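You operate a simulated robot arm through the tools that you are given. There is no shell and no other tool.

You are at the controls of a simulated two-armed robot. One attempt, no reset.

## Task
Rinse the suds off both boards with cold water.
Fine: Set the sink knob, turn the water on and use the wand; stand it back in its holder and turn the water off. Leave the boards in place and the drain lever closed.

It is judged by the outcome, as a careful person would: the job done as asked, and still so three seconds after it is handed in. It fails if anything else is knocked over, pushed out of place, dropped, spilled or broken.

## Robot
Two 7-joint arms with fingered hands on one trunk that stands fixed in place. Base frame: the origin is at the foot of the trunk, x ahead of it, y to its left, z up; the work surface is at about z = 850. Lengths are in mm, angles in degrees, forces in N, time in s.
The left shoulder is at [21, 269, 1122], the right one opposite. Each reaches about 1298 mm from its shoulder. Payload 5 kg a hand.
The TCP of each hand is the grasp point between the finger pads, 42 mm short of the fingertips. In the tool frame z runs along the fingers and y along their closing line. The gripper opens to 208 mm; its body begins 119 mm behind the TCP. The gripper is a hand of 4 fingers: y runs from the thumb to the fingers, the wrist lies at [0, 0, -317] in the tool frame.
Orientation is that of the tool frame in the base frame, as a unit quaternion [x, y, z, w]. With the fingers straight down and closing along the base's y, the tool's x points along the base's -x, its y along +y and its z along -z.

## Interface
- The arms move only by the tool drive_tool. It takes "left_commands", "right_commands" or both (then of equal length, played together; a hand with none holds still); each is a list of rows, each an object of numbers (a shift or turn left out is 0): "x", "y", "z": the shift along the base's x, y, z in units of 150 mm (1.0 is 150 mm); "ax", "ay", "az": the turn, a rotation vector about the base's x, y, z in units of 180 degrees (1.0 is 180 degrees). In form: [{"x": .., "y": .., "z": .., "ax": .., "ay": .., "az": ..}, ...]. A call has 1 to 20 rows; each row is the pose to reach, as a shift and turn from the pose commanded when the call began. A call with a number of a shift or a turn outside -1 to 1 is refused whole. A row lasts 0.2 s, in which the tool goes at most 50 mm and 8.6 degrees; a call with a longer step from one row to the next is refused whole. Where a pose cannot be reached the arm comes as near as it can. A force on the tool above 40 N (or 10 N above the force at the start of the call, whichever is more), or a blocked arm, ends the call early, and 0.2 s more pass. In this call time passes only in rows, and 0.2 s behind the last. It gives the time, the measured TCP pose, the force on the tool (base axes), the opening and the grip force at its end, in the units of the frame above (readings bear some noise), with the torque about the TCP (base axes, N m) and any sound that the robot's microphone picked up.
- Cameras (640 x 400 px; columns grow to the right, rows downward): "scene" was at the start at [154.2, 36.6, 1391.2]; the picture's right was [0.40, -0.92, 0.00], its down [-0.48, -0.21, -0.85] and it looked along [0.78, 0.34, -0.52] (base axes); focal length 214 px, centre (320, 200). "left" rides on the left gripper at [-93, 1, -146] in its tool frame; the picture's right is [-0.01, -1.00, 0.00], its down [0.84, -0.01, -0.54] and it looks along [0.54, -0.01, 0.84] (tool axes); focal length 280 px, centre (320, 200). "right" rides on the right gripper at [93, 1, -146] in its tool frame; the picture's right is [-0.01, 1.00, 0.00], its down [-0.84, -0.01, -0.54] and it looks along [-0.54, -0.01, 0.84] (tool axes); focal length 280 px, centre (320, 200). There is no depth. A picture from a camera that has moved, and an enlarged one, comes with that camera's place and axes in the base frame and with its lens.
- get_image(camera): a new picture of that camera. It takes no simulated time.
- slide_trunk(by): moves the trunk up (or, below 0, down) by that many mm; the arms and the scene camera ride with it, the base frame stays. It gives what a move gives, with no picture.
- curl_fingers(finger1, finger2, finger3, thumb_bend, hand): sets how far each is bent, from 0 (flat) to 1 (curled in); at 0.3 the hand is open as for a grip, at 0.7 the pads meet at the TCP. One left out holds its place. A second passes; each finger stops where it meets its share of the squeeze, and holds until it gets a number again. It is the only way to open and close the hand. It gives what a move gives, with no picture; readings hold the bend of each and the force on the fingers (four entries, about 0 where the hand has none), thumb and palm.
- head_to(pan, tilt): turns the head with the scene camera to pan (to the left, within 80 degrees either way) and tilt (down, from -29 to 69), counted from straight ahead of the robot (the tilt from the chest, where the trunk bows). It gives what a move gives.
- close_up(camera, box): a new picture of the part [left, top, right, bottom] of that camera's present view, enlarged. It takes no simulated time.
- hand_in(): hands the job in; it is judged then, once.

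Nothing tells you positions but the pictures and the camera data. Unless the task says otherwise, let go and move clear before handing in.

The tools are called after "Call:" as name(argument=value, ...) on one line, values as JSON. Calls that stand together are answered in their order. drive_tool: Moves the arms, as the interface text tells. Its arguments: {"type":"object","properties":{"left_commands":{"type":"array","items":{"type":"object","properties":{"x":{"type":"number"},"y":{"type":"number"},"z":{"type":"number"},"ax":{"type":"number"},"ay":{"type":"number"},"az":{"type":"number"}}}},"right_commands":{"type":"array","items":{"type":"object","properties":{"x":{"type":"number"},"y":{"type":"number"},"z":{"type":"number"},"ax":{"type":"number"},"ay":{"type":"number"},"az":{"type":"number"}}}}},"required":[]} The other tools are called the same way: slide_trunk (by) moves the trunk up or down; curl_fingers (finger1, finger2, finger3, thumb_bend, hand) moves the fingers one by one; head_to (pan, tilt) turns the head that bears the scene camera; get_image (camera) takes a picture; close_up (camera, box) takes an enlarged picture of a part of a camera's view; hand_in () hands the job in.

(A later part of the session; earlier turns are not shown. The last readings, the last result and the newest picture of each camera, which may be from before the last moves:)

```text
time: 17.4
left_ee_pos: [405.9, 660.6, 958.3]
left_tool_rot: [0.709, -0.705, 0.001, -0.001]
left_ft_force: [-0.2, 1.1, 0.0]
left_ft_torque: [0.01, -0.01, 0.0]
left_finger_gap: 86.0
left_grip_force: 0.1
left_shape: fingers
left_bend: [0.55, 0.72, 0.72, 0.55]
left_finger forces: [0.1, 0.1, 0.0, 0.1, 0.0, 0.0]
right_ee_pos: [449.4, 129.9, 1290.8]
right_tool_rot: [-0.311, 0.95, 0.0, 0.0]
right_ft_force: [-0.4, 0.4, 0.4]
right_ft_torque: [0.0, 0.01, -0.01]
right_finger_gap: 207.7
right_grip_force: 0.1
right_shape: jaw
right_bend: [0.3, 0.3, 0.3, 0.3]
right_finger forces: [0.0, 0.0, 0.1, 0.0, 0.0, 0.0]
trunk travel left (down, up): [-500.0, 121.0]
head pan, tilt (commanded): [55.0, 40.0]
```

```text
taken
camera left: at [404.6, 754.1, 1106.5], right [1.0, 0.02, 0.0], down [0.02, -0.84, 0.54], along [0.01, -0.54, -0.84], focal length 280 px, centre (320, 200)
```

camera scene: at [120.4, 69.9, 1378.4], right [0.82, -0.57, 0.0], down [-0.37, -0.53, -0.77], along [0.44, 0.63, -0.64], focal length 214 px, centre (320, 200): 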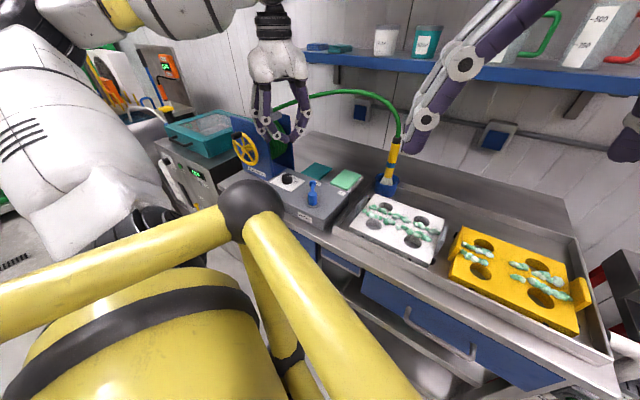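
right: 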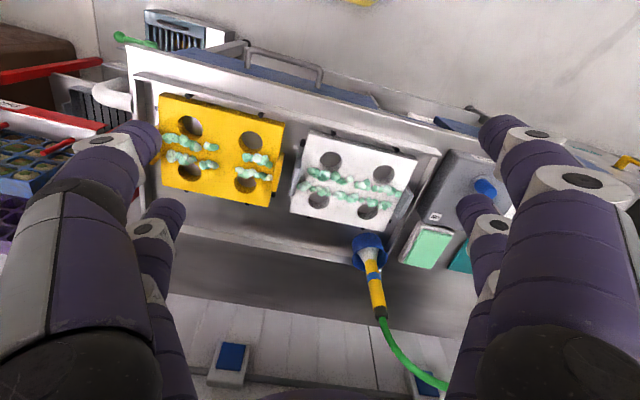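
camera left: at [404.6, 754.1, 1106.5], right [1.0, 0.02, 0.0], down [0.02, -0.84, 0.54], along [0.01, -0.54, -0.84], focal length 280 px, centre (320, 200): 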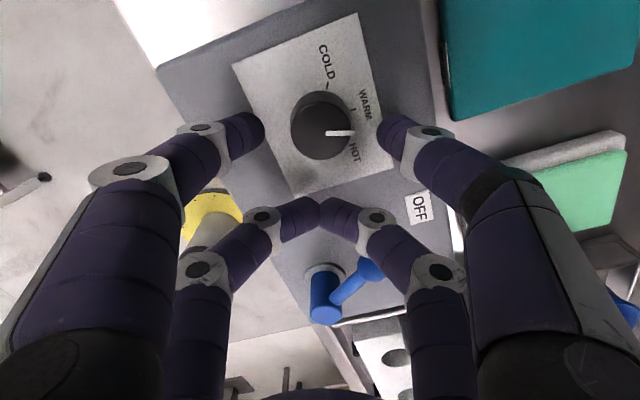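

The pointer has moved about 40° and now sits between HOT and WARM. I'll regrip and turn another 42°.

Call:
curl_fingers(hand="left", finger1=0.75, thumb_bend=0.75)

Call:
drive_tool(left_commands=[{"az": 0.0233, "x": 0.017, "y": 0.001}, {"az": 0.0467, "x": 0.033, "y": 0.003}, {"az": 0.07, "x": 0.049, "y": 0.006}, {"az": 0.0933, "x": 0.065, "y": 0.01}, {"az": 0.1167, "x": 0.081, "y": 0.015}, {"az": 0.14, "x": 0.095, "y": 0.022}, {"az": 0.1633, "x": 0.11, "y": 0.029}, {"az": 0.1867, "x": 0.124, "y": 0.038}, {"az": 0.21, "x": 0.137, "y": 0.048}, {"az": 0.2333, "x": 0.15, "y": 0.059}])

Call:
curl_fingers(hand="left", finger1=0.55, thumb_bend=0.55)

Call:
get_image(camera="left")

```text
time: 18.4
left_ee_pos: [407.9, 661.1, 959.0]
left_tool_rot: [0.709, -0.705, 0.001, 0.0]
left_ft_force: [17.5, 0.1, -8.0]
left_ft_torque: [-0.22, -0.37, -0.55]
left_finger_gap: 43.0
left_grip_force: 17.6
left_shape: fingers
left_bend: [0.63, 0.72, 0.72, 0.67]
left_finger forces: [9.7, 0.1, 0.1, 0.0, 25.7, 0.0]
right_ee_pos: [448.8, 129.4, 1290.8]
right_tool_rot: [-0.311, 0.95, 0.0, -0.001]
right_ft_force: [-0.4, 0.6, -0.2]
right_ft_torque: [0.03, 0.03, -0.01]
right_finger_gap: 207.8
right_grip_force: 0.1
right_shape: jaw
right_bend: [0.3, 0.3, 0.3, 0.3]
right_finger forces: [0.1, 0.0, 0.0, 0.1, 0.1, 0.0]
trunk travel left (down, up): [-500.0, 121.0]
head pan, tilt (commanded): [55.0, 40.0]
```

```text
time: 20.6
left_ee_pos: [429.7, 669.6, 959.7]
left_tool_rot: [0.915, -0.403, 0.0, 0.0]
left_ft_force: [12.4, 8.7, -10.9]
left_ft_torque: [-0.05, -0.48, -0.47]
left_finger_gap: 43.5
left_grip_force: 17.7
left_shape: fingers
left_bend: [0.63, 0.72, 0.72, 0.67]
left_finger forces: [10.4, 0.1, 0.1, 0.0, 24.3, 0.1]
right_ee_pos: [449.7, 131.2, 1288.9]
right_tool_rot: [-0.312, 0.95, 0.0, 0.0]
right_ft_force: [-0.2, 0.5, 0.7]
right_ft_torque: [0.01, -0.02, -0.01]
right_finger_gap: 207.6
right_grip_force: 0.1
right_shape: jaw
right_bend: [0.3, 0.3, 0.3, 0.3]
right_finger forces: [0.1, 0.1, 0.1, 0.0, 0.0, 0.0]
trunk travel left (down, up): [-500.0, 121.0]
head pan, tilt (commanded): [55.0, 40.0]
```

```text
time: 21.6
left_ee_pos: [429.3, 669.4, 960.8]
left_tool_rot: [0.915, -0.403, 0.0, -0.001]
left_ft_force: [0.3, 0.1, 0.4]
left_ft_torque: [0.01, -0.02, -0.02]
left_finger_gap: 85.7
left_grip_force: 0.0
left_shape: fingers
left_bend: [0.55, 0.72, 0.72, 0.55]
left_finger forces: [0.0, 0.0, 0.0, 0.1, 0.0, 0.0]
right_ee_pos: [448.2, 128.7, 1290.7]
right_tool_rot: [-0.312, 0.95, 0.0, 0.0]
right_ft_force: [-0.9, -0.1, -1.0]
right_ft_torque: [0.06, -0.06, 0.0]
right_finger_gap: 207.7
right_grip_force: 0.1
right_shape: jaw
right_bend: [0.3, 0.3, 0.3, 0.3]
right_finger forces: [0.0, 0.0, 0.0, 0.0, 0.1, 0.1]
trunk travel left (down, up): [-500.0, 121.0]
head pan, tilt (commanded): [55.0, 40.0]
```

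```text
taken
camera left: at [365.1, 737.0, 1107.3], right [0.73, 0.68, 0.0], down [0.58, -0.62, 0.54], along [0.37, -0.39, -0.84], focal length 280 px, centre (320, 200)
```

left: 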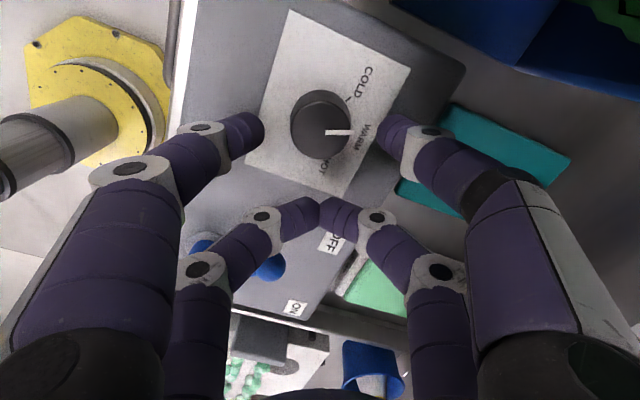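

The pointer has passed WARM. I'll zoom in to measure what is left to COLD.

Call:
close_up(camera="left", box=[260, 60, 400, 180])

```text
3.33 times, centred on (330, 120) of left
camera zoom: at [365.1, 737.0, 1107.3], right [0.73, 0.68, 0.0], down [0.58, -0.62, 0.54], along [0.37, -0.39, -0.84], focal length 935 px, centre (287, 467)
```

zoom: 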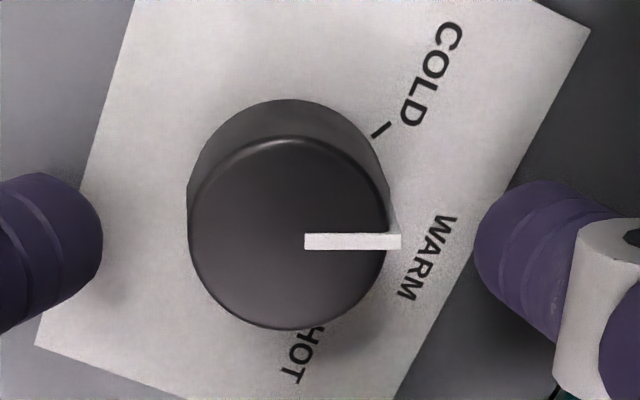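

The pointer is at about 43° in the base frame and the COLD tick at about 80–82°, so roughly 38–39° remains. I'll swing back, regrip and turn 40°, allowing for slight slip.

Call:
drive_tool(left_commands=[{"az": -0.0444, "x": -0.025, "y": -0.019}, {"az": -0.0889, "x": -0.052, "y": -0.035}, {"az": -0.1333, "x": -0.081, "y": -0.047}, {"az": -0.1778, "x": -0.111, "y": -0.055}, {"az": -0.2222, "x": -0.142, "y": -0.059}, {"az": -0.2222, "x": -0.142, "y": -0.059}])

Call:
curl_fingers(hand="left", finger1=0.75, thumb_bend=0.75)

Call:
drive_tool(left_commands=[{"az": 0.0222, "x": 0.015, "y": 0.001}, {"az": 0.0444, "x": 0.031, "y": 0.004}, {"az": 0.0667, "x": 0.047, "y": 0.007}, {"az": 0.0889, "x": 0.061, "y": 0.011}, {"az": 0.1111, "x": 0.076, "y": 0.017}, {"az": 0.1333, "x": 0.09, "y": 0.023}, {"az": 0.1556, "x": 0.104, "y": 0.031}, {"az": 0.1778, "x": 0.117, "y": 0.039}, {"az": 0.2, "x": 0.13, "y": 0.049}, {"az": 0.2222, "x": 0.142, "y": 0.059}])

Call:
curl_fingers(hand="left", finger1=0.55, thumb_bend=0.55)

Call:
close_up(camera="left", box=[260, 60, 400, 180])

```text
time: 23.0
left_ee_pos: [407.9, 660.0, 960.0]
left_tool_rot: [0.721, -0.693, 0.001, -0.001]
left_ft_force: [0.0, -0.5, 0.1]
left_ft_torque: [-0.01, 0.0, 0.0]
left_finger_gap: 86.0
left_grip_force: 0.1
left_shape: fingers
left_bend: [0.55, 0.72, 0.72, 0.55]
left_finger forces: [0.0, 0.0, 0.0, 0.1, 0.0, 0.0]
right_ee_pos: [449.2, 129.7, 1290.0]
right_tool_rot: [-0.311, 0.95, 0.0, 0.0]
right_ft_force: [0.8, 0.3, 0.2]
right_ft_torque: [-0.04, -0.01, -0.03]
right_finger_gap: 208.2
right_grip_force: 0.0
right_shape: jaw
right_bend: [0.3, 0.3, 0.3, 0.3]
right_finger forces: [0.1, 0.1, 0.0, 0.1, 0.0, 0.0]
trunk travel left (down, up): [-500.0, 121.0]
head pan, tilt (commanded): [55.0, 40.0]
```

```text
time: 24.0
left_ee_pos: [409.4, 660.2, 959.8]
left_tool_rot: [0.721, -0.692, 0.001, 0.0]
left_ft_force: [16.6, 0.2, -7.5]
left_ft_torque: [-0.2, -0.34, -0.53]
left_finger_gap: 42.9
left_grip_force: 17.2
left_shape: fingers
left_bend: [0.62, 0.72, 0.72, 0.67]
left_finger forces: [9.2, 0.0, 0.0, 0.0, 24.7, 0.0]
right_ee_pos: [450.8, 129.7, 1289.9]
right_tool_rot: [-0.312, 0.95, 0.0, -0.001]
right_ft_force: [0.5, -0.3, 0.9]
right_ft_torque: [0.0, 0.01, 0.04]
right_finger_gap: 207.8
right_grip_force: 0.0
right_shape: jaw
right_bend: [0.3, 0.3, 0.3, 0.3]
right_finger forces: [0.0, 0.0, 0.0, 0.0, 0.0, 0.0]
trunk travel left (down, up): [-500.0, 121.0]
head pan, tilt (commanded): [55.0, 40.0]
```

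```text
time: 26.2
left_ee_pos: [429.5, 669.2, 959.1]
left_tool_rot: [0.915, -0.404, 0.001, -0.002]
left_ft_force: [13.6, 6.2, -1.1]
left_ft_torque: [0.14, -0.37, -0.63]
left_finger_gap: 42.5
left_grip_force: 18.9
left_shape: fingers
left_bend: [0.63, 0.72, 0.72, 0.67]
left_finger forces: [10.6, 0.0, 0.0, 0.0, 26.6, 0.0]
right_ee_pos: [448.8, 129.9, 1289.9]
right_tool_rot: [-0.311, 0.95, 0.0, 0.0]
right_ft_force: [-0.4, -0.3, -0.2]
right_ft_torque: [0.0, 0.02, -0.03]
right_finger_gap: 207.9
right_grip_force: 0.0
right_shape: jaw
right_bend: [0.3, 0.3, 0.3, 0.3]
right_finger forces: [0.0, 0.1, 0.1, 0.0, 0.0, 0.1]
trunk travel left (down, up): [-500.0, 121.0]
head pan, tilt (commanded): [55.0, 40.0]
```

```text
time: 27.2
left_ee_pos: [429.1, 669.3, 959.2]
left_tool_rot: [0.915, -0.403, 0.0, -0.001]
left_ft_force: [-0.1, -0.8, 0.3]
left_ft_torque: [0.06, -0.01, 0.02]
left_finger_gap: 86.0
left_grip_force: 0.1
left_shape: fingers
left_bend: [0.55, 0.72, 0.72, 0.55]
left_finger forces: [0.1, 0.0, 0.0, 0.0, 0.0, 0.0]
right_ee_pos: [449.0, 129.7, 1290.4]
right_tool_rot: [-0.312, 0.95, 0.0, 0.0]
right_ft_force: [-0.8, -0.3, 0.3]
right_ft_torque: [0.03, -0.04, 0.05]
right_finger_gap: 207.9
right_grip_force: 0.1
right_shape: jaw
right_bend: [0.3, 0.3, 0.3, 0.3]
right_finger forces: [0.0, 0.0, 0.1, 0.0, 0.1, 0.0]
trunk travel left (down, up): [-500.0, 121.0]
head pan, tilt (commanded): [55.0, 40.0]
```

```text
3.33 times, centred on (330, 120) of left
camera zoom: at [365.2, 737.4, 1106.5], right [0.73, 0.68, 0.0], down [0.58, -0.61, 0.54], along [0.37, -0.39, -0.84], focal length 935 px, centre (287, 467)
```

zoom: 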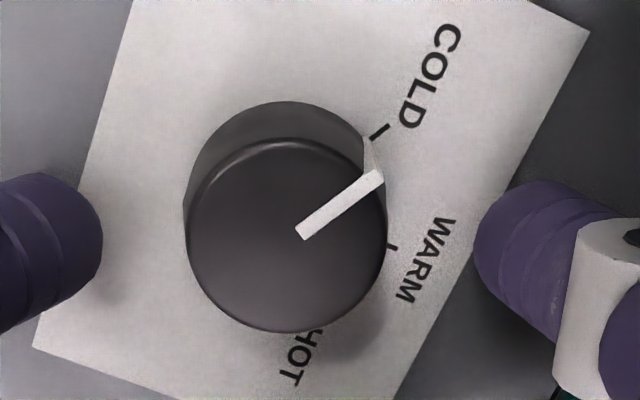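

The pointer now lines up with the COLD tick. I'll lift the left hand clear and confirm from higher up.

Call:
drive_tool(left_commands=[{"z": 0.2}, {"z": 0.5}, {"z": 0.8}, {"z": 1.0}, {"z": 1.0}])

Call:
close_up(camera="left", box=[240, 20, 420, 180])

Call:
get_image(camera="scene")

```text
time: 28.4
left_ee_pos: [431.0, 669.8, 1110.5]
left_tool_rot: [0.915, -0.404, 0.0, -0.002]
left_ft_force: [0.3, -0.6, -0.6]
left_ft_torque: [-0.03, -0.03, 0.01]
left_finger_gap: 86.0
left_grip_force: 0.1
left_shape: fingers
left_bend: [0.55, 0.72, 0.72, 0.55]
left_finger forces: [0.0, 0.0, 0.0, 0.0, 0.0, 0.0]
right_ee_pos: [448.7, 129.1, 1291.1]
right_tool_rot: [-0.311, 0.95, 0.0, 0.0]
right_ft_force: [-0.4, 0.9, 0.3]
right_ft_torque: [0.01, 0.02, -0.03]
right_finger_gap: 207.8
right_grip_force: 0.1
right_shape: jaw
right_bend: [0.3, 0.3, 0.3, 0.3]
right_finger forces: [0.1, 0.0, 0.0, 0.1, 0.1, 0.1]
trunk travel left (down, up): [-500.0, 121.0]
head pan, tilt (commanded): [55.0, 40.0]
```

```text
2.50 times, centred on (330, 100) of left
camera zoom: at [367.1, 737.7, 1256.0], right [0.73, 0.68, 0.0], down [0.58, -0.61, 0.54], along [0.37, -0.39, -0.84], focal length 701 px, centre (295, 450)
```

zoom: 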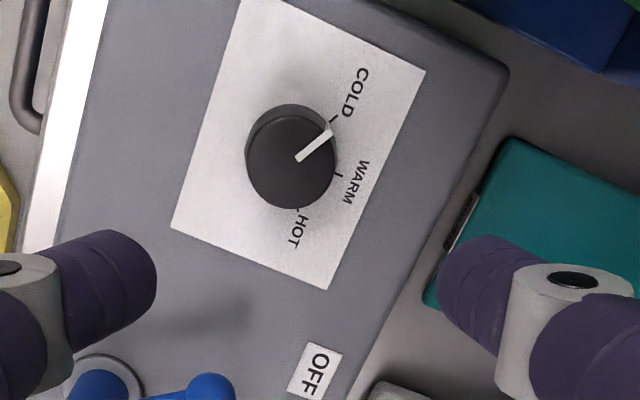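

```text
taken
camera scene: at [120.7, 70.5, 1378.2], right [0.82, -0.57, 0.0], down [-0.37, -0.53, -0.77], along [0.44, 0.63, -0.64], focal length 214 px, centre (320, 200)
```

scene: 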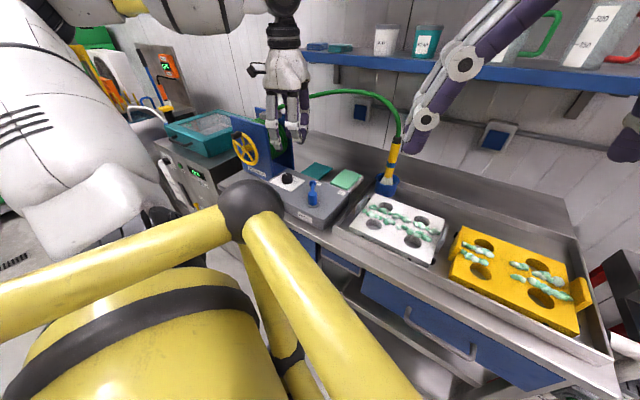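

COLD is confirmed. The wand is nearly vertical at about [714, 474], handle from z≈935 to 1065. I plan to hold it with the right hand while the left works the lever, so I'll test the right wrist in free air for an orientation with its camera on top.

Call:
drive_tool(right_commands=[{"az": 0.045}, {"az": 0.09}, {"az": 0.135}, {"az": 0.18}, {"az": 0.225}, {"az": 0.27}, {"az": 0.315}, {"az": 0.36}, {"az": 0.405}, {"az": 0.45}, {"az": 0.495}, {"az": 0.5}])

Call:
get_image(camera="right")

```text
time: 31.0
left_ee_pos: [430.6, 670.0, 1108.9]
left_tool_rot: [0.915, -0.404, 0.0, 0.0]
left_ft_force: [-0.7, -0.2, 0.1]
left_ft_torque: [-0.01, 0.0, 0.04]
left_finger_gap: 86.2
left_grip_force: 0.1
left_shape: fingers
left_bend: [0.55, 0.72, 0.72, 0.55]
left_finger forces: [0.1, 0.0, 0.1, 0.0, 0.0, 0.0]
right_ee_pos: [449.5, 130.6, 1291.0]
right_tool_rot: [0.893, -0.45, 0.0, 0.0]
right_ft_force: [-0.1, -0.3, 0.9]
right_ft_torque: [0.0, -0.01, 0.01]
right_finger_gap: 207.8
right_grip_force: 0.1
right_shape: jaw
right_bend: [0.3, 0.3, 0.3, 0.3]
right_finger forces: [0.1, 0.1, 0.0, 0.1, 0.0, 0.0]
trunk travel left (down, up): [-500.0, 121.0]
head pan, tilt (commanded): [55.0, 40.0]
```

```text
taken
camera right: at [503.0, 54.2, 1437.3], right [-0.81, -0.58, 0.0], down [-0.49, 0.69, 0.54], along [-0.31, 0.44, -0.84], focal length 280 px, centre (320, 200)
```

right: 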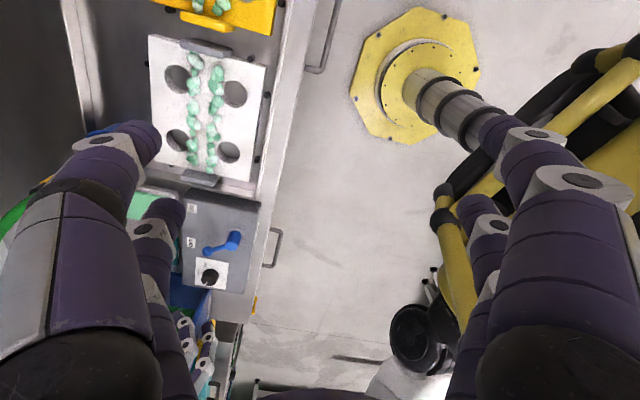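

The right wrist took +90° without trouble, so I'll continue another 88° in free air.

Call:
drive_tool(right_commands=[{"az": 0.045}, {"az": 0.09}, {"az": 0.135}, {"az": 0.18}, {"az": 0.225}, {"az": 0.27}, {"az": 0.315}, {"az": 0.36}, {"az": 0.405}, {"az": 0.45}, {"az": 0.49}, {"az": 0.49}])

Call:
get_image(camera="right")

Call:
get_image(camera="scene")

```text
time: 33.6
left_ee_pos: [431.3, 668.9, 1108.7]
left_tool_rot: [0.915, -0.404, 0.0, 0.0]
left_ft_force: [0.2, -0.8, 0.9]
left_ft_torque: [-0.01, 0.04, 0.0]
left_finger_gap: 86.2
left_grip_force: 0.1
left_shape: fingers
left_bend: [0.55, 0.72, 0.72, 0.55]
left_finger forces: [0.0, 0.0, 0.0, 0.0, 0.1, 0.0]
right_ee_pos: [448.6, 129.5, 1291.2]
right_tool_rot: [0.955, 0.297, 0.0, -0.001]
right_ft_force: [-0.4, -0.4, -0.8]
right_ft_torque: [0.03, 0.01, -0.01]
right_finger_gap: 207.9
right_grip_force: 0.1
right_shape: jaw
right_bend: [0.3, 0.3, 0.3, 0.3]
right_finger forces: [0.0, 0.1, 0.0, 0.0, 0.0, 0.0]
trunk travel left (down, up): [-500.0, 121.0]
head pan, tilt (commanded): [55.0, 40.0]
```

```text
taken
camera right: at [526.0, 182.3, 1436.9], right [0.56, -0.83, 0.0], down [-0.7, -0.47, 0.54], along [-0.45, -0.3, -0.84], focal length 280 px, centre (320, 200)
```

right: 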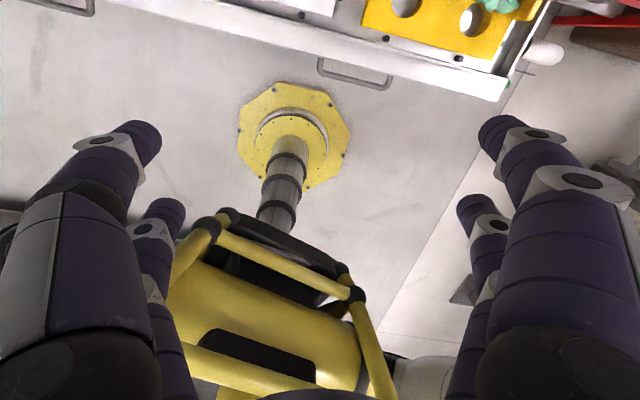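

```text
taken
camera scene: at [120.6, 70.3, 1378.2], right [0.82, -0.57, 0.0], down [-0.37, -0.53, -0.77], along [0.44, 0.63, -0.64], focal length 214 px, centre (320, 200)
```

scene: 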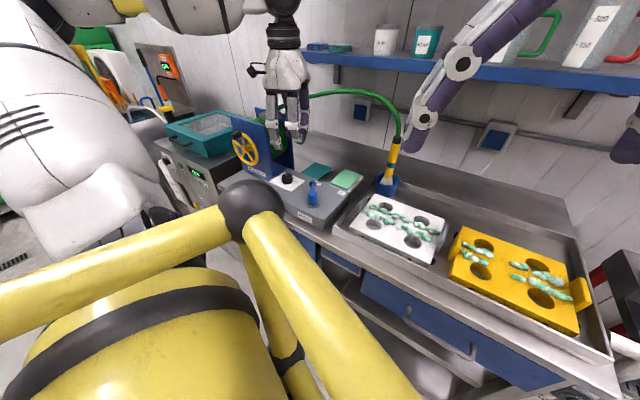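

The right wrist reaches this too, so its camera will sit on top once the hand is pitched level. I'll move the right hand forward first (away from the head cage), then pitch it to point horizontally at the wand.

Call:
drive_tool(right_commands=[{"x": 0.188, "y": 0.188, "z": -0.04}, {"x": 0.376, "y": 0.376, "z": -0.08}, {"x": 0.564, "y": 0.564, "z": -0.12}, {"x": 0.752, "y": 0.752, "z": -0.16}, {"x": 0.94, "y": 0.94, "z": -0.2}, {"x": 0.94, "y": 0.94, "z": -0.2}])

Call:
drive_tool(right_commands=[{"ax": 0.0258, "ay": -0.0375}, {"ax": 0.0515, "ay": -0.0749, "y": 0.08, "z": -0.05}, {"ax": 0.0773, "ay": -0.1124, "y": 0.16, "z": -0.1}, {"ax": 0.1031, "ay": -0.1498, "y": 0.24, "z": -0.15}, {"ax": 0.1289, "ay": -0.1873, "y": 0.32, "z": -0.2}, {"ax": 0.1546, "ay": -0.2247, "y": 0.4, "z": -0.25}, {"ax": 0.1804, "ay": -0.2622, "y": 0.48, "z": -0.3}, {"ax": 0.2062, "ay": -0.2996, "y": 0.56, "z": -0.35}, {"ax": 0.232, "ay": -0.3371, "y": 0.64, "z": -0.4}, {"ax": 0.2577, "ay": -0.3745, "y": 0.72, "z": -0.46}, {"ax": 0.2835, "ay": -0.412, "y": 0.8, "z": -0.53}, {"ax": 0.2835, "ay": -0.412, "y": 0.8, "z": -0.53}])

Call:
get_image(camera="right")

Call:
get_image(camera="scene")

```text
time: 34.9
left_ee_pos: [429.7, 670.9, 1107.6]
left_tool_rot: [0.915, -0.403, 0.001, -0.001]
left_ft_force: [-0.2, 0.7, 0.8]
left_ft_torque: [-0.04, -0.11, 0.01]
left_finger_gap: 85.8
left_grip_force: 0.0
left_shape: fingers
left_bend: [0.55, 0.72, 0.72, 0.55]
left_finger forces: [0.0, 0.0, 0.0, 0.1, 0.1, 0.1]
right_ee_pos: [659.4, 172.1, 1305.4]
right_tool_rot: [0.971, 0.234, 0.01, -0.038]
right_ft_force: [0.0, 1.2, 0.0]
right_ft_torque: [-0.13, -0.11, -0.04]
right_finger_gap: 208.1
right_grip_force: 0.0
right_shape: jaw
right_bend: [0.3, 0.3, 0.3, 0.3]
right_finger forces: [0.0, 0.0, 0.0, 0.1, 0.0, 0.0]
right hand out of reach, approached as far as the arm can: row 5, 6
trunk travel left (down, up): [-500.0, 121.0]
head pan, tilt (commanded): [55.0, 40.0]
stopped in row 6 (right hand): the arm was blocked; the commanded pose is now the measured one
```

```text
time: 37.5
left_ee_pos: [433.1, 668.6, 1108.0]
left_tool_rot: [0.915, -0.404, -0.001, 0.0]
left_ft_force: [1.8, 1.0, -1.3]
left_ft_torque: [0.0, 0.35, -0.01]
left_finger_gap: 85.9
left_grip_force: 0.1
left_shape: fingers
left_bend: [0.55, 0.72, 0.72, 0.55]
left_finger forces: [0.0, 0.0, 0.1, 0.0, 0.0, 0.1]
right_ee_pos: [651.7, 297.1, 1225.0]
right_tool_rot: [0.69, 0.193, 0.642, -0.274]
right_ft_force: [2.3, 0.3, -0.8]
right_ft_torque: [0.1, -0.14, 0.25]
right_finger_gap: 208.2
right_grip_force: 0.1
right_shape: jaw
right_bend: [0.3, 0.3, 0.3, 0.3]
right_finger forces: [0.0, 0.0, 0.0, 0.0, 0.0, 0.0]
right hand out of reach, approached as far as the arm can: row 11, 12
trunk travel left (down, up): [-500.0, 121.0]
head pan, tilt (commanded): [55.0, 40.0]
```

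```text
taken
camera right: at [547.1, 197.7, 1322.4], right [0.62, -0.77, -0.14], down [-0.51, -0.26, -0.82], along [0.6, 0.58, -0.55], focal length 280 px, centre (320, 200)
```

right: 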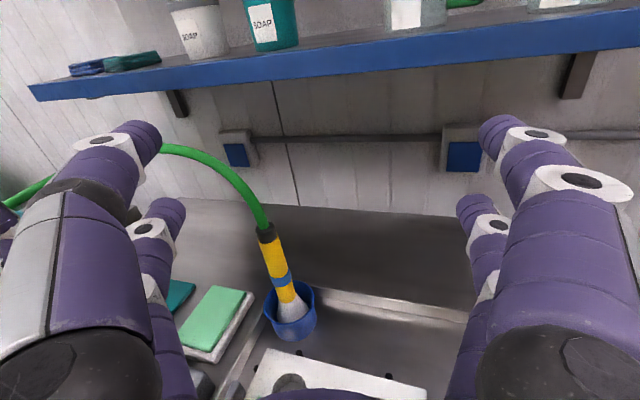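

```text
taken
camera scene: at [123.3, 70.0, 1378.0], right [0.82, -0.57, 0.0], down [-0.37, -0.53, -0.77], along [0.44, 0.63, -0.64], focal length 214 px, centre (320, 200)
```

scene: 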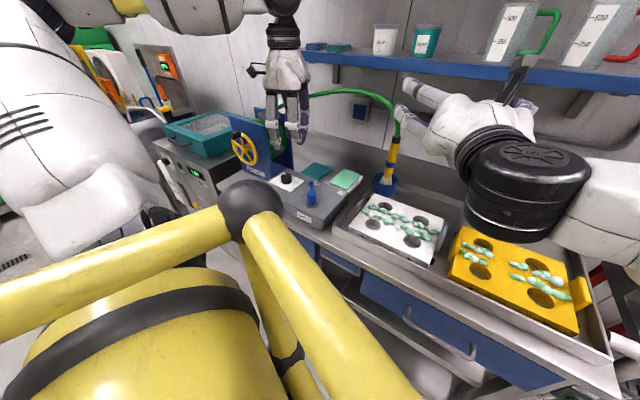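

The right hand is now nearly level with its camera on top, and I see the wand, hose and holder ahead. The arm ran into a reach limit on the way, so I'll move in smaller steps toward a pre-grasp point in front of the handle and level the roll.

Call:
drive_tool(right_commands=[{"x": -0.07, "y": 0.11, "z": -0.1, "ax": -0.0065, "ay": -0.0052}, {"x": -0.14, "y": 0.22, "z": -0.2, "ax": -0.013, "ay": -0.0104}, {"x": -0.21, "y": 0.33, "z": -0.3, "ax": -0.0195, "ay": -0.0157}, {"x": -0.28, "y": 0.44, "z": -0.4, "ax": -0.026, "ay": -0.0209}, {"x": -0.347, "y": 0.553, "z": -0.5, "ax": -0.0325, "ay": -0.0261}, {"x": -0.347, "y": 0.553, "z": -0.5, "ax": -0.0325, "ay": -0.0261}])

Call:
get_image(camera="right")

Call:
get_image(camera="scene")

```text
time: 38.9
left_ee_pos: [430.3, 668.5, 1109.9]
left_tool_rot: [0.915, -0.403, 0.001, -0.002]
left_ft_force: [-0.2, -0.9, 0.6]
left_ft_torque: [0.06, 0.01, -0.01]
left_finger_gap: 86.3
left_grip_force: 0.2
left_shape: fingers
left_bend: [0.55, 0.72, 0.72, 0.55]
left_finger forces: [0.0, 0.0, 0.1, 0.0, 0.0, 0.0]
right_ee_pos: [595.3, 380.9, 1152.9]
right_tool_rot: [0.675, 0.238, 0.66, -0.23]
right_ft_force: [0.7, -1.4, 0.1]
right_ft_torque: [0.0, 0.04, 0.03]
right_finger_gap: 207.9
right_grip_force: 0.0
right_shape: jaw
right_bend: [0.3, 0.3, 0.3, 0.3]
right_finger forces: [0.1, 0.0, 0.0, 0.0, 0.0, 0.0]
trunk travel left (down, up): [-500.0, 121.0]
head pan, tilt (commanded): [55.0, 40.0]
```

```text
taken
camera right: at [483.7, 291.4, 1249.3], right [0.63, -0.78, -0.01], down [-0.44, -0.34, -0.83], along [0.64, 0.52, -0.56], focal length 280 px, centre (320, 200)
```

right: 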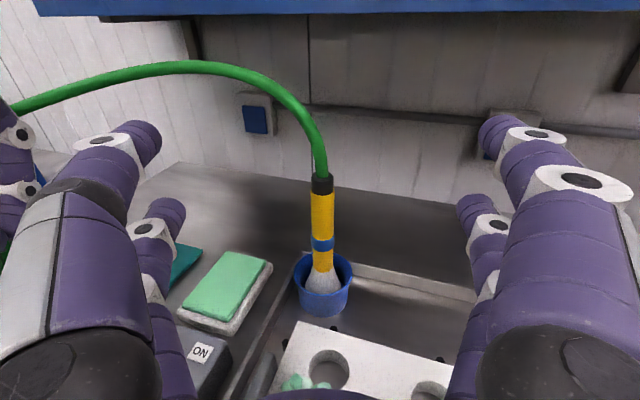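

```text
taken
camera scene: at [120.5, 69.8, 1378.4], right [0.82, -0.57, 0.0], down [-0.37, -0.53, -0.77], along [0.44, 0.63, -0.64], focal length 214 px, centre (320, 200)
```

scene: 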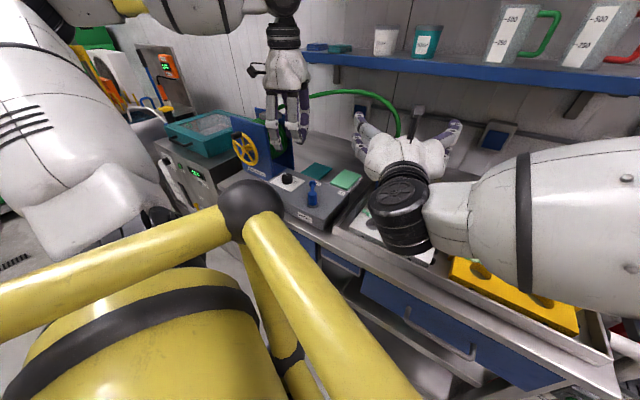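

The hand is level and squarely lined up with the wand at about [715, 474]. I'll lower to handle height, still about 150 mm short of it.

Call:
drive_tool(right_commands=[{"z": -0.18}, {"z": -0.36}, {"z": -0.54}, {"z": -0.72}, {"z": -0.9}, {"z": -0.9}])

Call:
get_image(camera="right")

Call:
get_image(camera="scene")

```text
time: 39.9
left_ee_pos: [431.3, 668.8, 1108.3]
left_tool_rot: [0.915, -0.403, 0.0, -0.001]
left_ft_force: [-0.5, -0.7, 0.1]
left_ft_torque: [0.11, 0.02, 0.01]
left_finger_gap: 86.1
left_grip_force: 0.1
left_shape: fingers
left_bend: [0.55, 0.72, 0.72, 0.55]
left_finger forces: [0.1, 0.1, 0.0, 0.0, 0.0, 0.0]
right_ee_pos: [691.0, 300.4, 1103.8]
right_tool_rot: [0.686, 0.153, 0.675, -0.225]
right_ft_force: [0.5, -0.6, -0.1]
right_ft_torque: [0.01, 0.01, 0.09]
right_finger_gap: 208.1
right_grip_force: 0.0
right_shape: jaw
right_bend: [0.3, 0.3, 0.3, 0.3]
right_finger forces: [0.0, 0.0, 0.0, 0.0, 0.0, 0.1]
right hand out of reach, approached as far as the arm can: row 5
trunk travel left (down, up): [-500.0, 121.0]
head pan, tilt (commanded): [55.0, 40.0]
stopped in row 5 (right hand): the arm was blocked; the commanded pose is now the measured one
```

```text
taken
camera right: at [569.4, 216.8, 1194.9], right [0.51, -0.85, -0.12], down [-0.5, -0.19, -0.84], along [0.7, 0.49, -0.53], focal length 280 px, centre (320, 200)
```

right: 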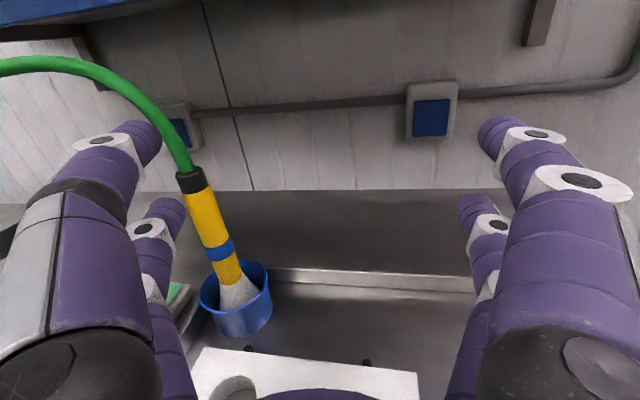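

```text
taken
camera scene: at [120.9, 69.5, 1378.3], right [0.82, -0.57, 0.0], down [-0.37, -0.53, -0.77], along [0.44, 0.63, -0.64], focal length 214 px, centre (320, 200)
```

scene: 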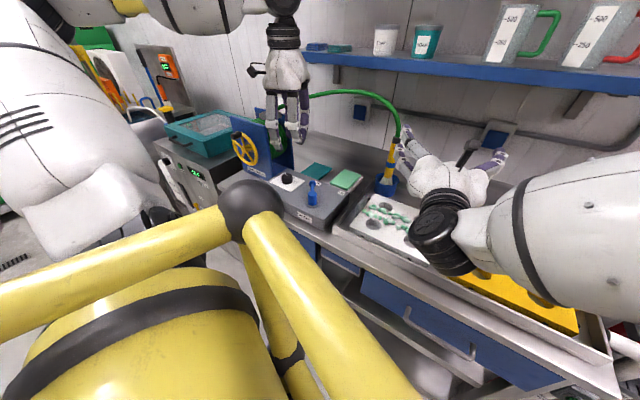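

That pose was out of the right arm's comfortable reach and it slid sideways; nothing was touched. The rolled-over wrist is the limit, so I'll back up to free space and return to the right hand's natural roll, then approach the wand tilted about 30–40° downward instead.

Call:
drive_tool(right_commands=[{"x": -0.1, "y": -0.03, "z": 0.2}, {"x": -0.22, "y": -0.06, "z": 0.42}, {"x": -0.34, "y": -0.08, "z": 0.64}, {"x": -0.46, "y": -0.1, "z": 0.86}, {"x": -0.5, "y": -0.1, "z": 1.0}, {"x": -0.5, "y": -0.1, "z": 1.0}])

Call:
get_image(camera="right")

Call:
get_image(camera="scene")

```text
time: 41.3
left_ee_pos: [430.9, 669.2, 1109.7]
left_tool_rot: [0.915, -0.403, 0.001, -0.001]
left_ft_force: [-0.4, -0.2, 0.8]
left_ft_torque: [-0.02, -0.02, 0.01]
left_finger_gap: 85.9
left_grip_force: 0.1
left_shape: fingers
left_bend: [0.55, 0.72, 0.72, 0.55]
left_finger forces: [0.0, 0.0, 0.0, 0.0, 0.0, 0.0]
right_ee_pos: [613.9, 290.2, 1251.6]
right_tool_rot: [0.686, 0.157, 0.674, -0.224]
right_ft_force: [0.4, 0.8, -0.6]
right_ft_torque: [0.02, -0.02, -0.02]
right_finger_gap: 208.2
right_grip_force: 0.1
right_shape: jaw
right_bend: [0.3, 0.3, 0.3, 0.3]
right_finger forces: [0.0, 0.0, 0.1, 0.0, 0.0, 0.1]
trunk travel left (down, up): [-500.0, 121.0]
head pan, tilt (commanded): [55.0, 40.0]
```

```text
taken
camera right: at [492.1, 206.5, 1343.2], right [0.51, -0.85, -0.11], down [-0.5, -0.19, -0.84], along [0.69, 0.49, -0.53], focal length 280 px, centre (320, 200)
```

right: 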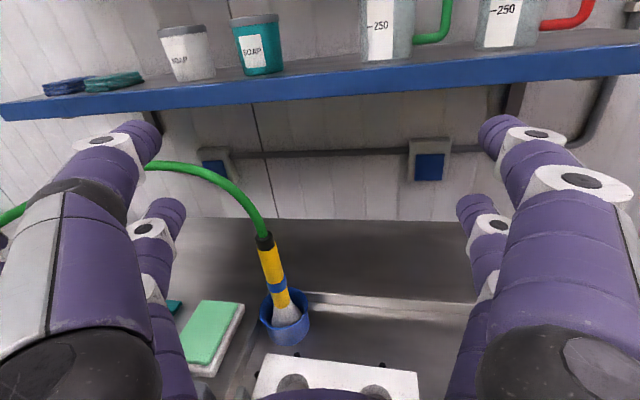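

```text
taken
camera scene: at [120.7, 70.6, 1378.2], right [0.82, -0.57, 0.0], down [-0.37, -0.53, -0.77], along [0.44, 0.63, -0.64], focal length 214 px, centre (320, 200)
```

scene: 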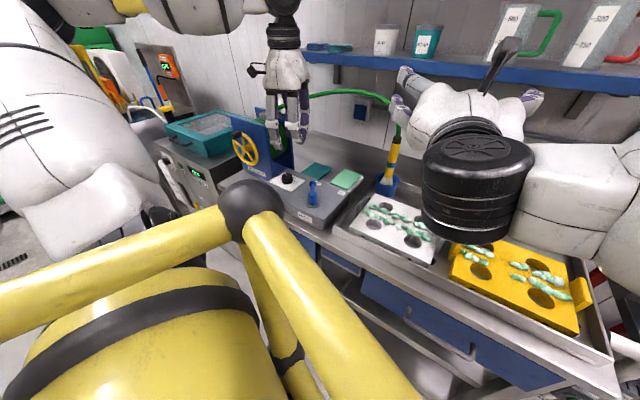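

I'm clear of everything at z≈1250. I'll roll the right hand back about its own pointing axis in two stages.

Call:
drive_tool(right_commands=[{"ax": 0.0403, "ay": 0.0245}, {"ax": 0.0806, "ay": 0.049}, {"ax": 0.1209, "ay": 0.0735}, {"ax": 0.1612, "ay": 0.098}, {"ax": 0.2015, "ay": 0.1225}, {"ax": 0.2418, "ay": 0.147}, {"ax": 0.2821, "ay": 0.1715}, {"ax": 0.3224, "ay": 0.196}, {"ax": 0.3627, "ay": 0.2205}, {"ax": 0.403, "ay": 0.245}, {"ax": 0.403, "ay": 0.245}])

```text
time: 43.7
left_ee_pos: [430.9, 669.6, 1108.1]
left_tool_rot: [0.915, -0.404, 0.001, -0.001]
left_ft_force: [-0.3, -1.0, 0.2]
left_ft_torque: [-0.03, 0.01, -0.02]
left_finger_gap: 85.8
left_grip_force: 0.1
left_shape: fingers
left_bend: [0.55, 0.72, 0.72, 0.55]
left_finger forces: [0.0, 0.1, 0.1, 0.1, 0.1, 0.0]
right_ee_pos: [612.3, 287.0, 1252.8]
right_tool_rot: [-0.613, 0.353, -0.346, 0.616]
right_ft_force: [-0.1, 0.0, -0.5]
right_ft_torque: [-0.03, -0.02, 0.01]
right_finger_gap: 208.3
right_grip_force: 0.0
right_shape: jaw
right_bend: [0.3, 0.3, 0.3, 0.3]
right_finger forces: [0.0, 0.0, 0.1, 0.1, 0.0, 0.0]
trunk travel left (down, up): [-500.0, 121.0]
head pan, tilt (commanded): [55.0, 40.0]
```

Call:
drive_tool(right_commands=[{"ax": 0.0403, "ay": 0.0245}, {"ax": 0.0806, "ay": 0.049}, {"ax": 0.1209, "ay": 0.0735}, {"ax": 0.1612, "ay": 0.098}, {"ax": 0.2015, "ay": 0.1225}, {"ax": 0.2418, "ay": 0.147}, {"ax": 0.2821, "ay": 0.1715}, {"ax": 0.3224, "ay": 0.196}, {"ax": 0.3627, "ay": 0.2205}, {"ax": 0.403, "ay": 0.245}, {"ax": 0.403, "ay": 0.245}])

Call:
get_image(camera="right")

Call:
get_image(camera="scene")

```text
time: 46.1
left_ee_pos: [428.2, 669.2, 1107.9]
left_tool_rot: [0.915, -0.404, 0.0, -0.001]
left_ft_force: [-0.1, 0.5, 0.4]
left_ft_torque: [0.0, -0.03, 0.06]
left_finger_gap: 86.1
left_grip_force: 0.1
left_shape: fingers
left_bend: [0.55, 0.72, 0.72, 0.55]
left_finger forces: [0.0, 0.0, 0.0, 0.0, 0.1, 0.0]
right_ee_pos: [611.6, 289.8, 1261.1]
right_tool_rot: [-0.221, 0.68, 0.161, 0.681]
right_ft_force: [0.4, 0.7, 0.0]
right_ft_torque: [-0.03, 0.03, -0.06]
right_finger_gap: 208.0
right_grip_force: 0.0
right_shape: jaw
right_bend: [0.3, 0.3, 0.3, 0.3]
right_finger forces: [0.0, 0.1, 0.1, 0.1, 0.1, 0.0]
right hand out of reach, approached as far as the arm can: row 10, 11
trunk travel left (down, up): [-500.0, 121.0]
head pan, tilt (commanded): [55.0, 40.0]
```

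```text
taken
camera right: at [488.8, 207.1, 1169.5], right [-0.52, 0.85, -0.07], down [-0.47, -0.22, 0.85], along [0.71, 0.48, 0.52], focal length 280 px, centre (320, 200)
```

right: 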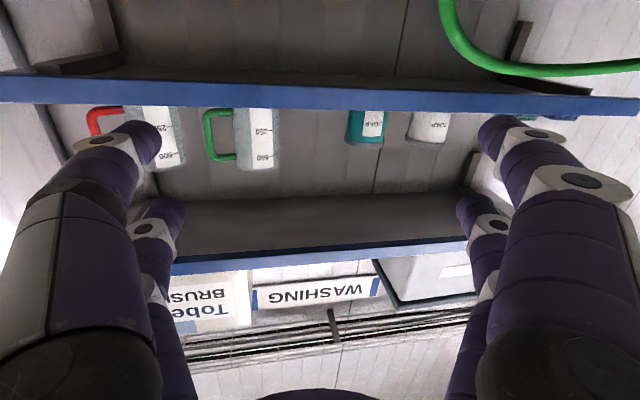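

```text
taken
camera scene: at [120.4, 70.5, 1378.3], right [0.82, -0.57, 0.0], down [-0.37, -0.53, -0.77], along [0.44, 0.63, -0.64], focal length 214 px, centre (320, 200)
```

scene: 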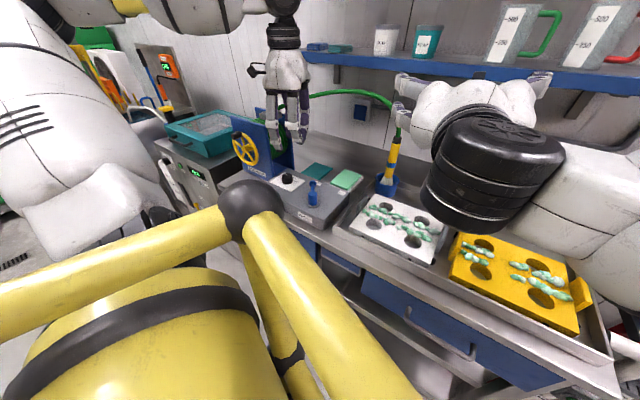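

The hand is back at its natural roll. I'll tilt it about 35° downward here in free space and level it.

Call:
drive_tool(right_commands=[{"ax": -0.0158, "ay": 0.0358}, {"ax": -0.0316, "ay": 0.0716}, {"ax": -0.0474, "ay": 0.1074}, {"ax": -0.0632, "ay": 0.1432}, {"ax": -0.079, "ay": 0.179}, {"ax": -0.079, "ay": 0.179}])

Call:
get_image(camera="right")

```text
time: 47.5
left_ee_pos: [430.6, 669.1, 1108.7]
left_tool_rot: [0.915, -0.403, 0.001, 0.0]
left_ft_force: [-0.3, -0.8, 0.3]
left_ft_torque: [0.02, 0.04, 0.0]
left_finger_gap: 85.9
left_grip_force: 0.1
left_shape: fingers
left_bend: [0.55, 0.72, 0.72, 0.55]
left_finger forces: [0.0, 0.0, 0.0, 0.0, 0.1, 0.1]
right_ee_pos: [613.9, 287.5, 1259.7]
right_tool_rot: [-0.247, 0.854, 0.133, 0.438]
right_ft_force: [0.5, 0.0, 0.8]
right_ft_torque: [-0.04, -0.01, 0.0]
right_finger_gap: 208.0
right_grip_force: 0.0
right_shape: jaw
right_bend: [0.3, 0.3, 0.3, 0.3]
right_finger forces: [0.1, 0.0, 0.1, 0.0, 0.0, 0.1]
trunk travel left (down, up): [-500.0, 121.0]
head pan, tilt (commanded): [55.0, 40.0]
```

```text
taken
camera right: at [466.2, 196.2, 1268.0], right [-0.53, 0.85, 0.02], down [0.06, 0.01, 1.0], along [0.84, 0.53, -0.05], focal length 280 px, centre (320, 200)
```

right: 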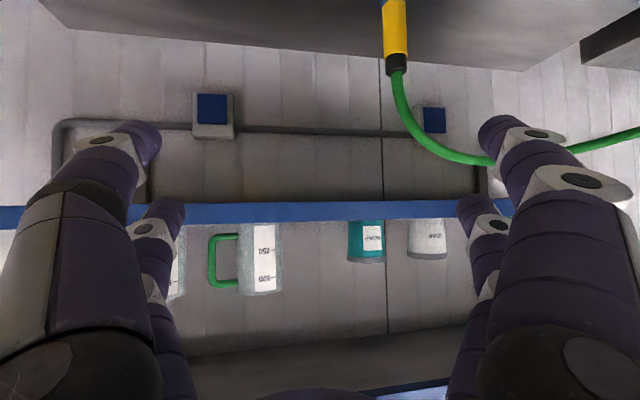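

The tilt works, but for a firm grip I want both finger pairs around the handle, so the hand should be nearly horizontal. I'll look at how the right arm's elbow sits before choosing the approach.

Call:
head_to(pan=5, tilt=40)

Call:
get_image(camera="scene")

Call:
head_to(pan=-40, tilt=45)

Call:
get_image(camera="scene")

Call:
get_image(camera="left")

```text
time: 48.7
left_ee_pos: [431.3, 669.5, 1108.6]
left_tool_rot: [0.915, -0.404, 0.0, -0.001]
left_ft_force: [0.3, 0.0, 0.8]
left_ft_torque: [-0.02, -0.02, 0.0]
left_finger_gap: 86.1
left_grip_force: 0.1
left_shape: fingers
left_bend: [0.55, 0.72, 0.72, 0.55]
left_finger forces: [0.0, 0.1, 0.0, 0.1, 0.0, 0.1]
right_ee_pos: [613.2, 287.7, 1259.2]
right_tool_rot: [-0.247, 0.854, 0.133, 0.439]
right_ft_force: [0.9, 0.0, 0.0]
right_ft_torque: [-0.01, 0.01, -0.02]
right_finger_gap: 207.9
right_grip_force: 0.1
right_shape: jaw
right_bend: [0.3, 0.3, 0.3, 0.3]
right_finger forces: [0.0, 0.0, 0.0, 0.0, 0.1, 0.1]
trunk travel left (down, up): [-500.0, 121.0]
head pan, tilt (commanded): [5.0, 40.0]
```

```text
taken
camera scene: at [156.6, 8.2, 1378.2], right [0.09, -1.0, 0.0], down [-0.64, -0.06, -0.77], along [0.76, 0.07, -0.64], focal length 214 px, centre (320, 200)
```

scene: 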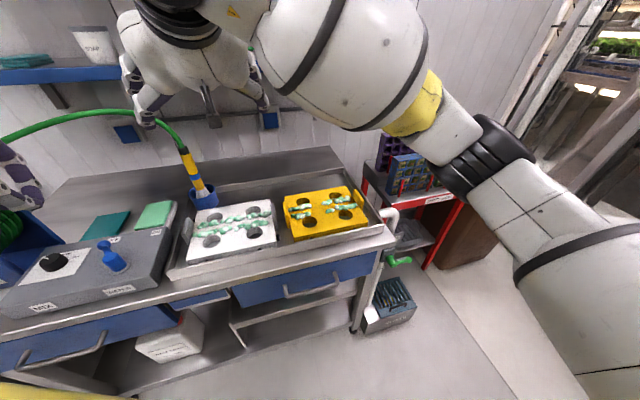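

```text
time: 49.8
left_ee_pos: [429.5, 669.1, 1110.2]
left_tool_rot: [0.915, -0.403, 0.0, -0.001]
left_ft_force: [-0.3, -0.2, -0.2]
left_ft_torque: [-0.01, 0.01, 0.0]
left_finger_gap: 85.9
left_grip_force: 0.1
left_shape: fingers
left_bend: [0.55, 0.72, 0.72, 0.55]
left_finger forces: [0.0, 0.0, 0.1, 0.0, 0.0, 0.0]
right_ee_pos: [613.1, 287.4, 1260.2]
right_tool_rot: [-0.247, 0.854, 0.132, 0.438]
right_ft_force: [-0.1, 0.4, 0.4]
right_ft_torque: [0.0, -0.02, 0.01]
right_finger_gap: 207.9
right_grip_force: 0.0
right_shape: jaw
right_bend: [0.3, 0.3, 0.3, 0.3]
right_finger forces: [0.0, 0.0, 0.0, 0.0, 0.0, 0.1]
trunk travel left (down, up): [-500.0, 121.0]
head pan, tilt (commanded): [-40.0, 45.0]
```

```text
taken
camera scene: at [134.2, -51.5, 1371.0], right [-0.64, -0.77, 0.0], down [-0.54, 0.45, -0.71], along [0.54, -0.45, -0.71], focal length 214 px, centre (320, 200)
```

scene: 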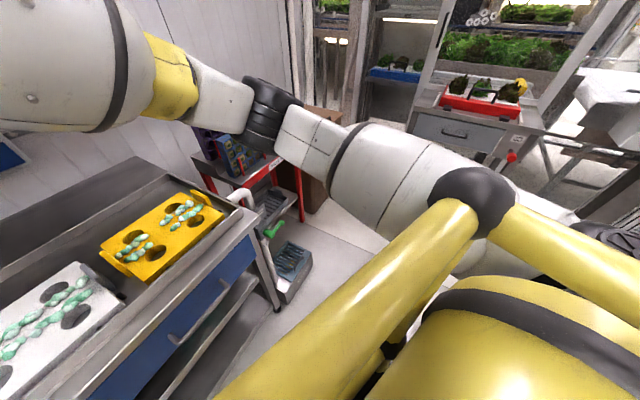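

```text
taken
camera left: at [367.0, 737.5, 1255.8], right [0.73, 0.68, 0.0], down [0.58, -0.61, 0.54], along [0.37, -0.39, -0.84], focal length 280 px, centre (320, 200)
```

left: 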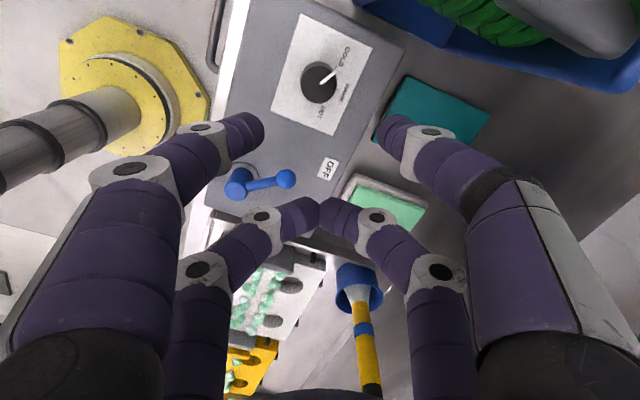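

The right elbow sits forward and to the right, with plenty of arm left if the hand points to the left instead. I'll yaw the right hand to point left (toward the wand from the right side) and then flatten the tilt, all still in free space.

Call:
drive_tool(right_commands=[{"az": 0.046, "x": 0.06}, {"az": 0.092, "x": 0.12}, {"az": 0.138, "x": 0.18}, {"az": 0.184, "x": 0.24}, {"az": 0.23, "x": 0.3}, {"az": 0.276, "x": 0.36}, {"az": 0.276, "x": 0.36}])

Call:
head_to(pan=20, tilt=35)

Call:
get_image(camera="scene")

```text
time: 51.4
left_ee_pos: [429.7, 669.2, 1108.2]
left_tool_rot: [0.915, -0.404, 0.0, 0.0]
left_ft_force: [0.2, 0.4, 0.8]
left_ft_torque: [0.03, -0.03, 0.02]
left_finger_gap: 85.8
left_grip_force: 0.0
left_shape: fingers
left_bend: [0.55, 0.72, 0.72, 0.55]
left_finger forces: [0.0, 0.1, 0.1, 0.0, 0.1, 0.0]
right_ee_pos: [666.5, 287.4, 1260.1]
right_tool_rot: [-0.584, 0.67, 0.306, 0.343]
right_ft_force: [-0.2, 0.3, -0.3]
right_ft_torque: [-0.03, -0.02, 0.01]
right_finger_gap: 207.9
right_grip_force: 0.0
right_shape: jaw
right_bend: [0.3, 0.3, 0.3, 0.3]
right_finger forces: [0.1, 0.0, 0.0, 0.1, 0.0, 0.1]
trunk travel left (down, up): [-500.0, 121.0]
head pan, tilt (commanded): [-40.0, 45.0]
```

```text
time: 52.7
left_ee_pos: [430.4, 668.8, 1109.6]
left_tool_rot: [0.915, -0.403, 0.001, -0.001]
left_ft_force: [-0.8, 0.3, 0.3]
left_ft_torque: [0.04, -0.01, 0.0]
left_finger_gap: 86.1
left_grip_force: 0.0
left_shape: fingers
left_bend: [0.55, 0.72, 0.72, 0.55]
left_finger forces: [0.1, 0.0, 0.0, 0.0, 0.0, 0.1]
right_ee_pos: [666.0, 287.7, 1259.1]
right_tool_rot: [-0.583, 0.671, 0.305, 0.342]
right_ft_force: [-0.2, 0.0, 0.3]
right_ft_torque: [0.01, -0.02, -0.01]
right_finger_gap: 207.8
right_grip_force: 0.1
right_shape: jaw
right_bend: [0.3, 0.3, 0.3, 0.3]
right_finger forces: [0.0, 0.0, 0.0, 0.1, 0.0, 0.1]
trunk travel left (down, up): [-500.0, 121.0]
head pan, tilt (commanded): [20.0, 35.0]
```

```text
taken
camera scene: at [154.7, 30.8, 1385.8], right [0.34, -0.94, 0.0], down [-0.54, -0.2, -0.82], along [0.77, 0.28, -0.57], focal length 214 px, centre (320, 200)
```

scene: 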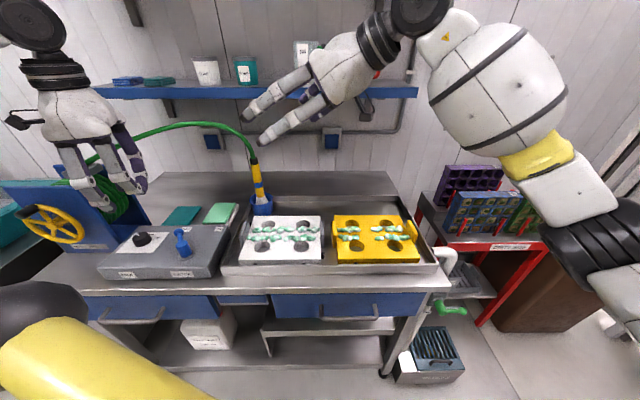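

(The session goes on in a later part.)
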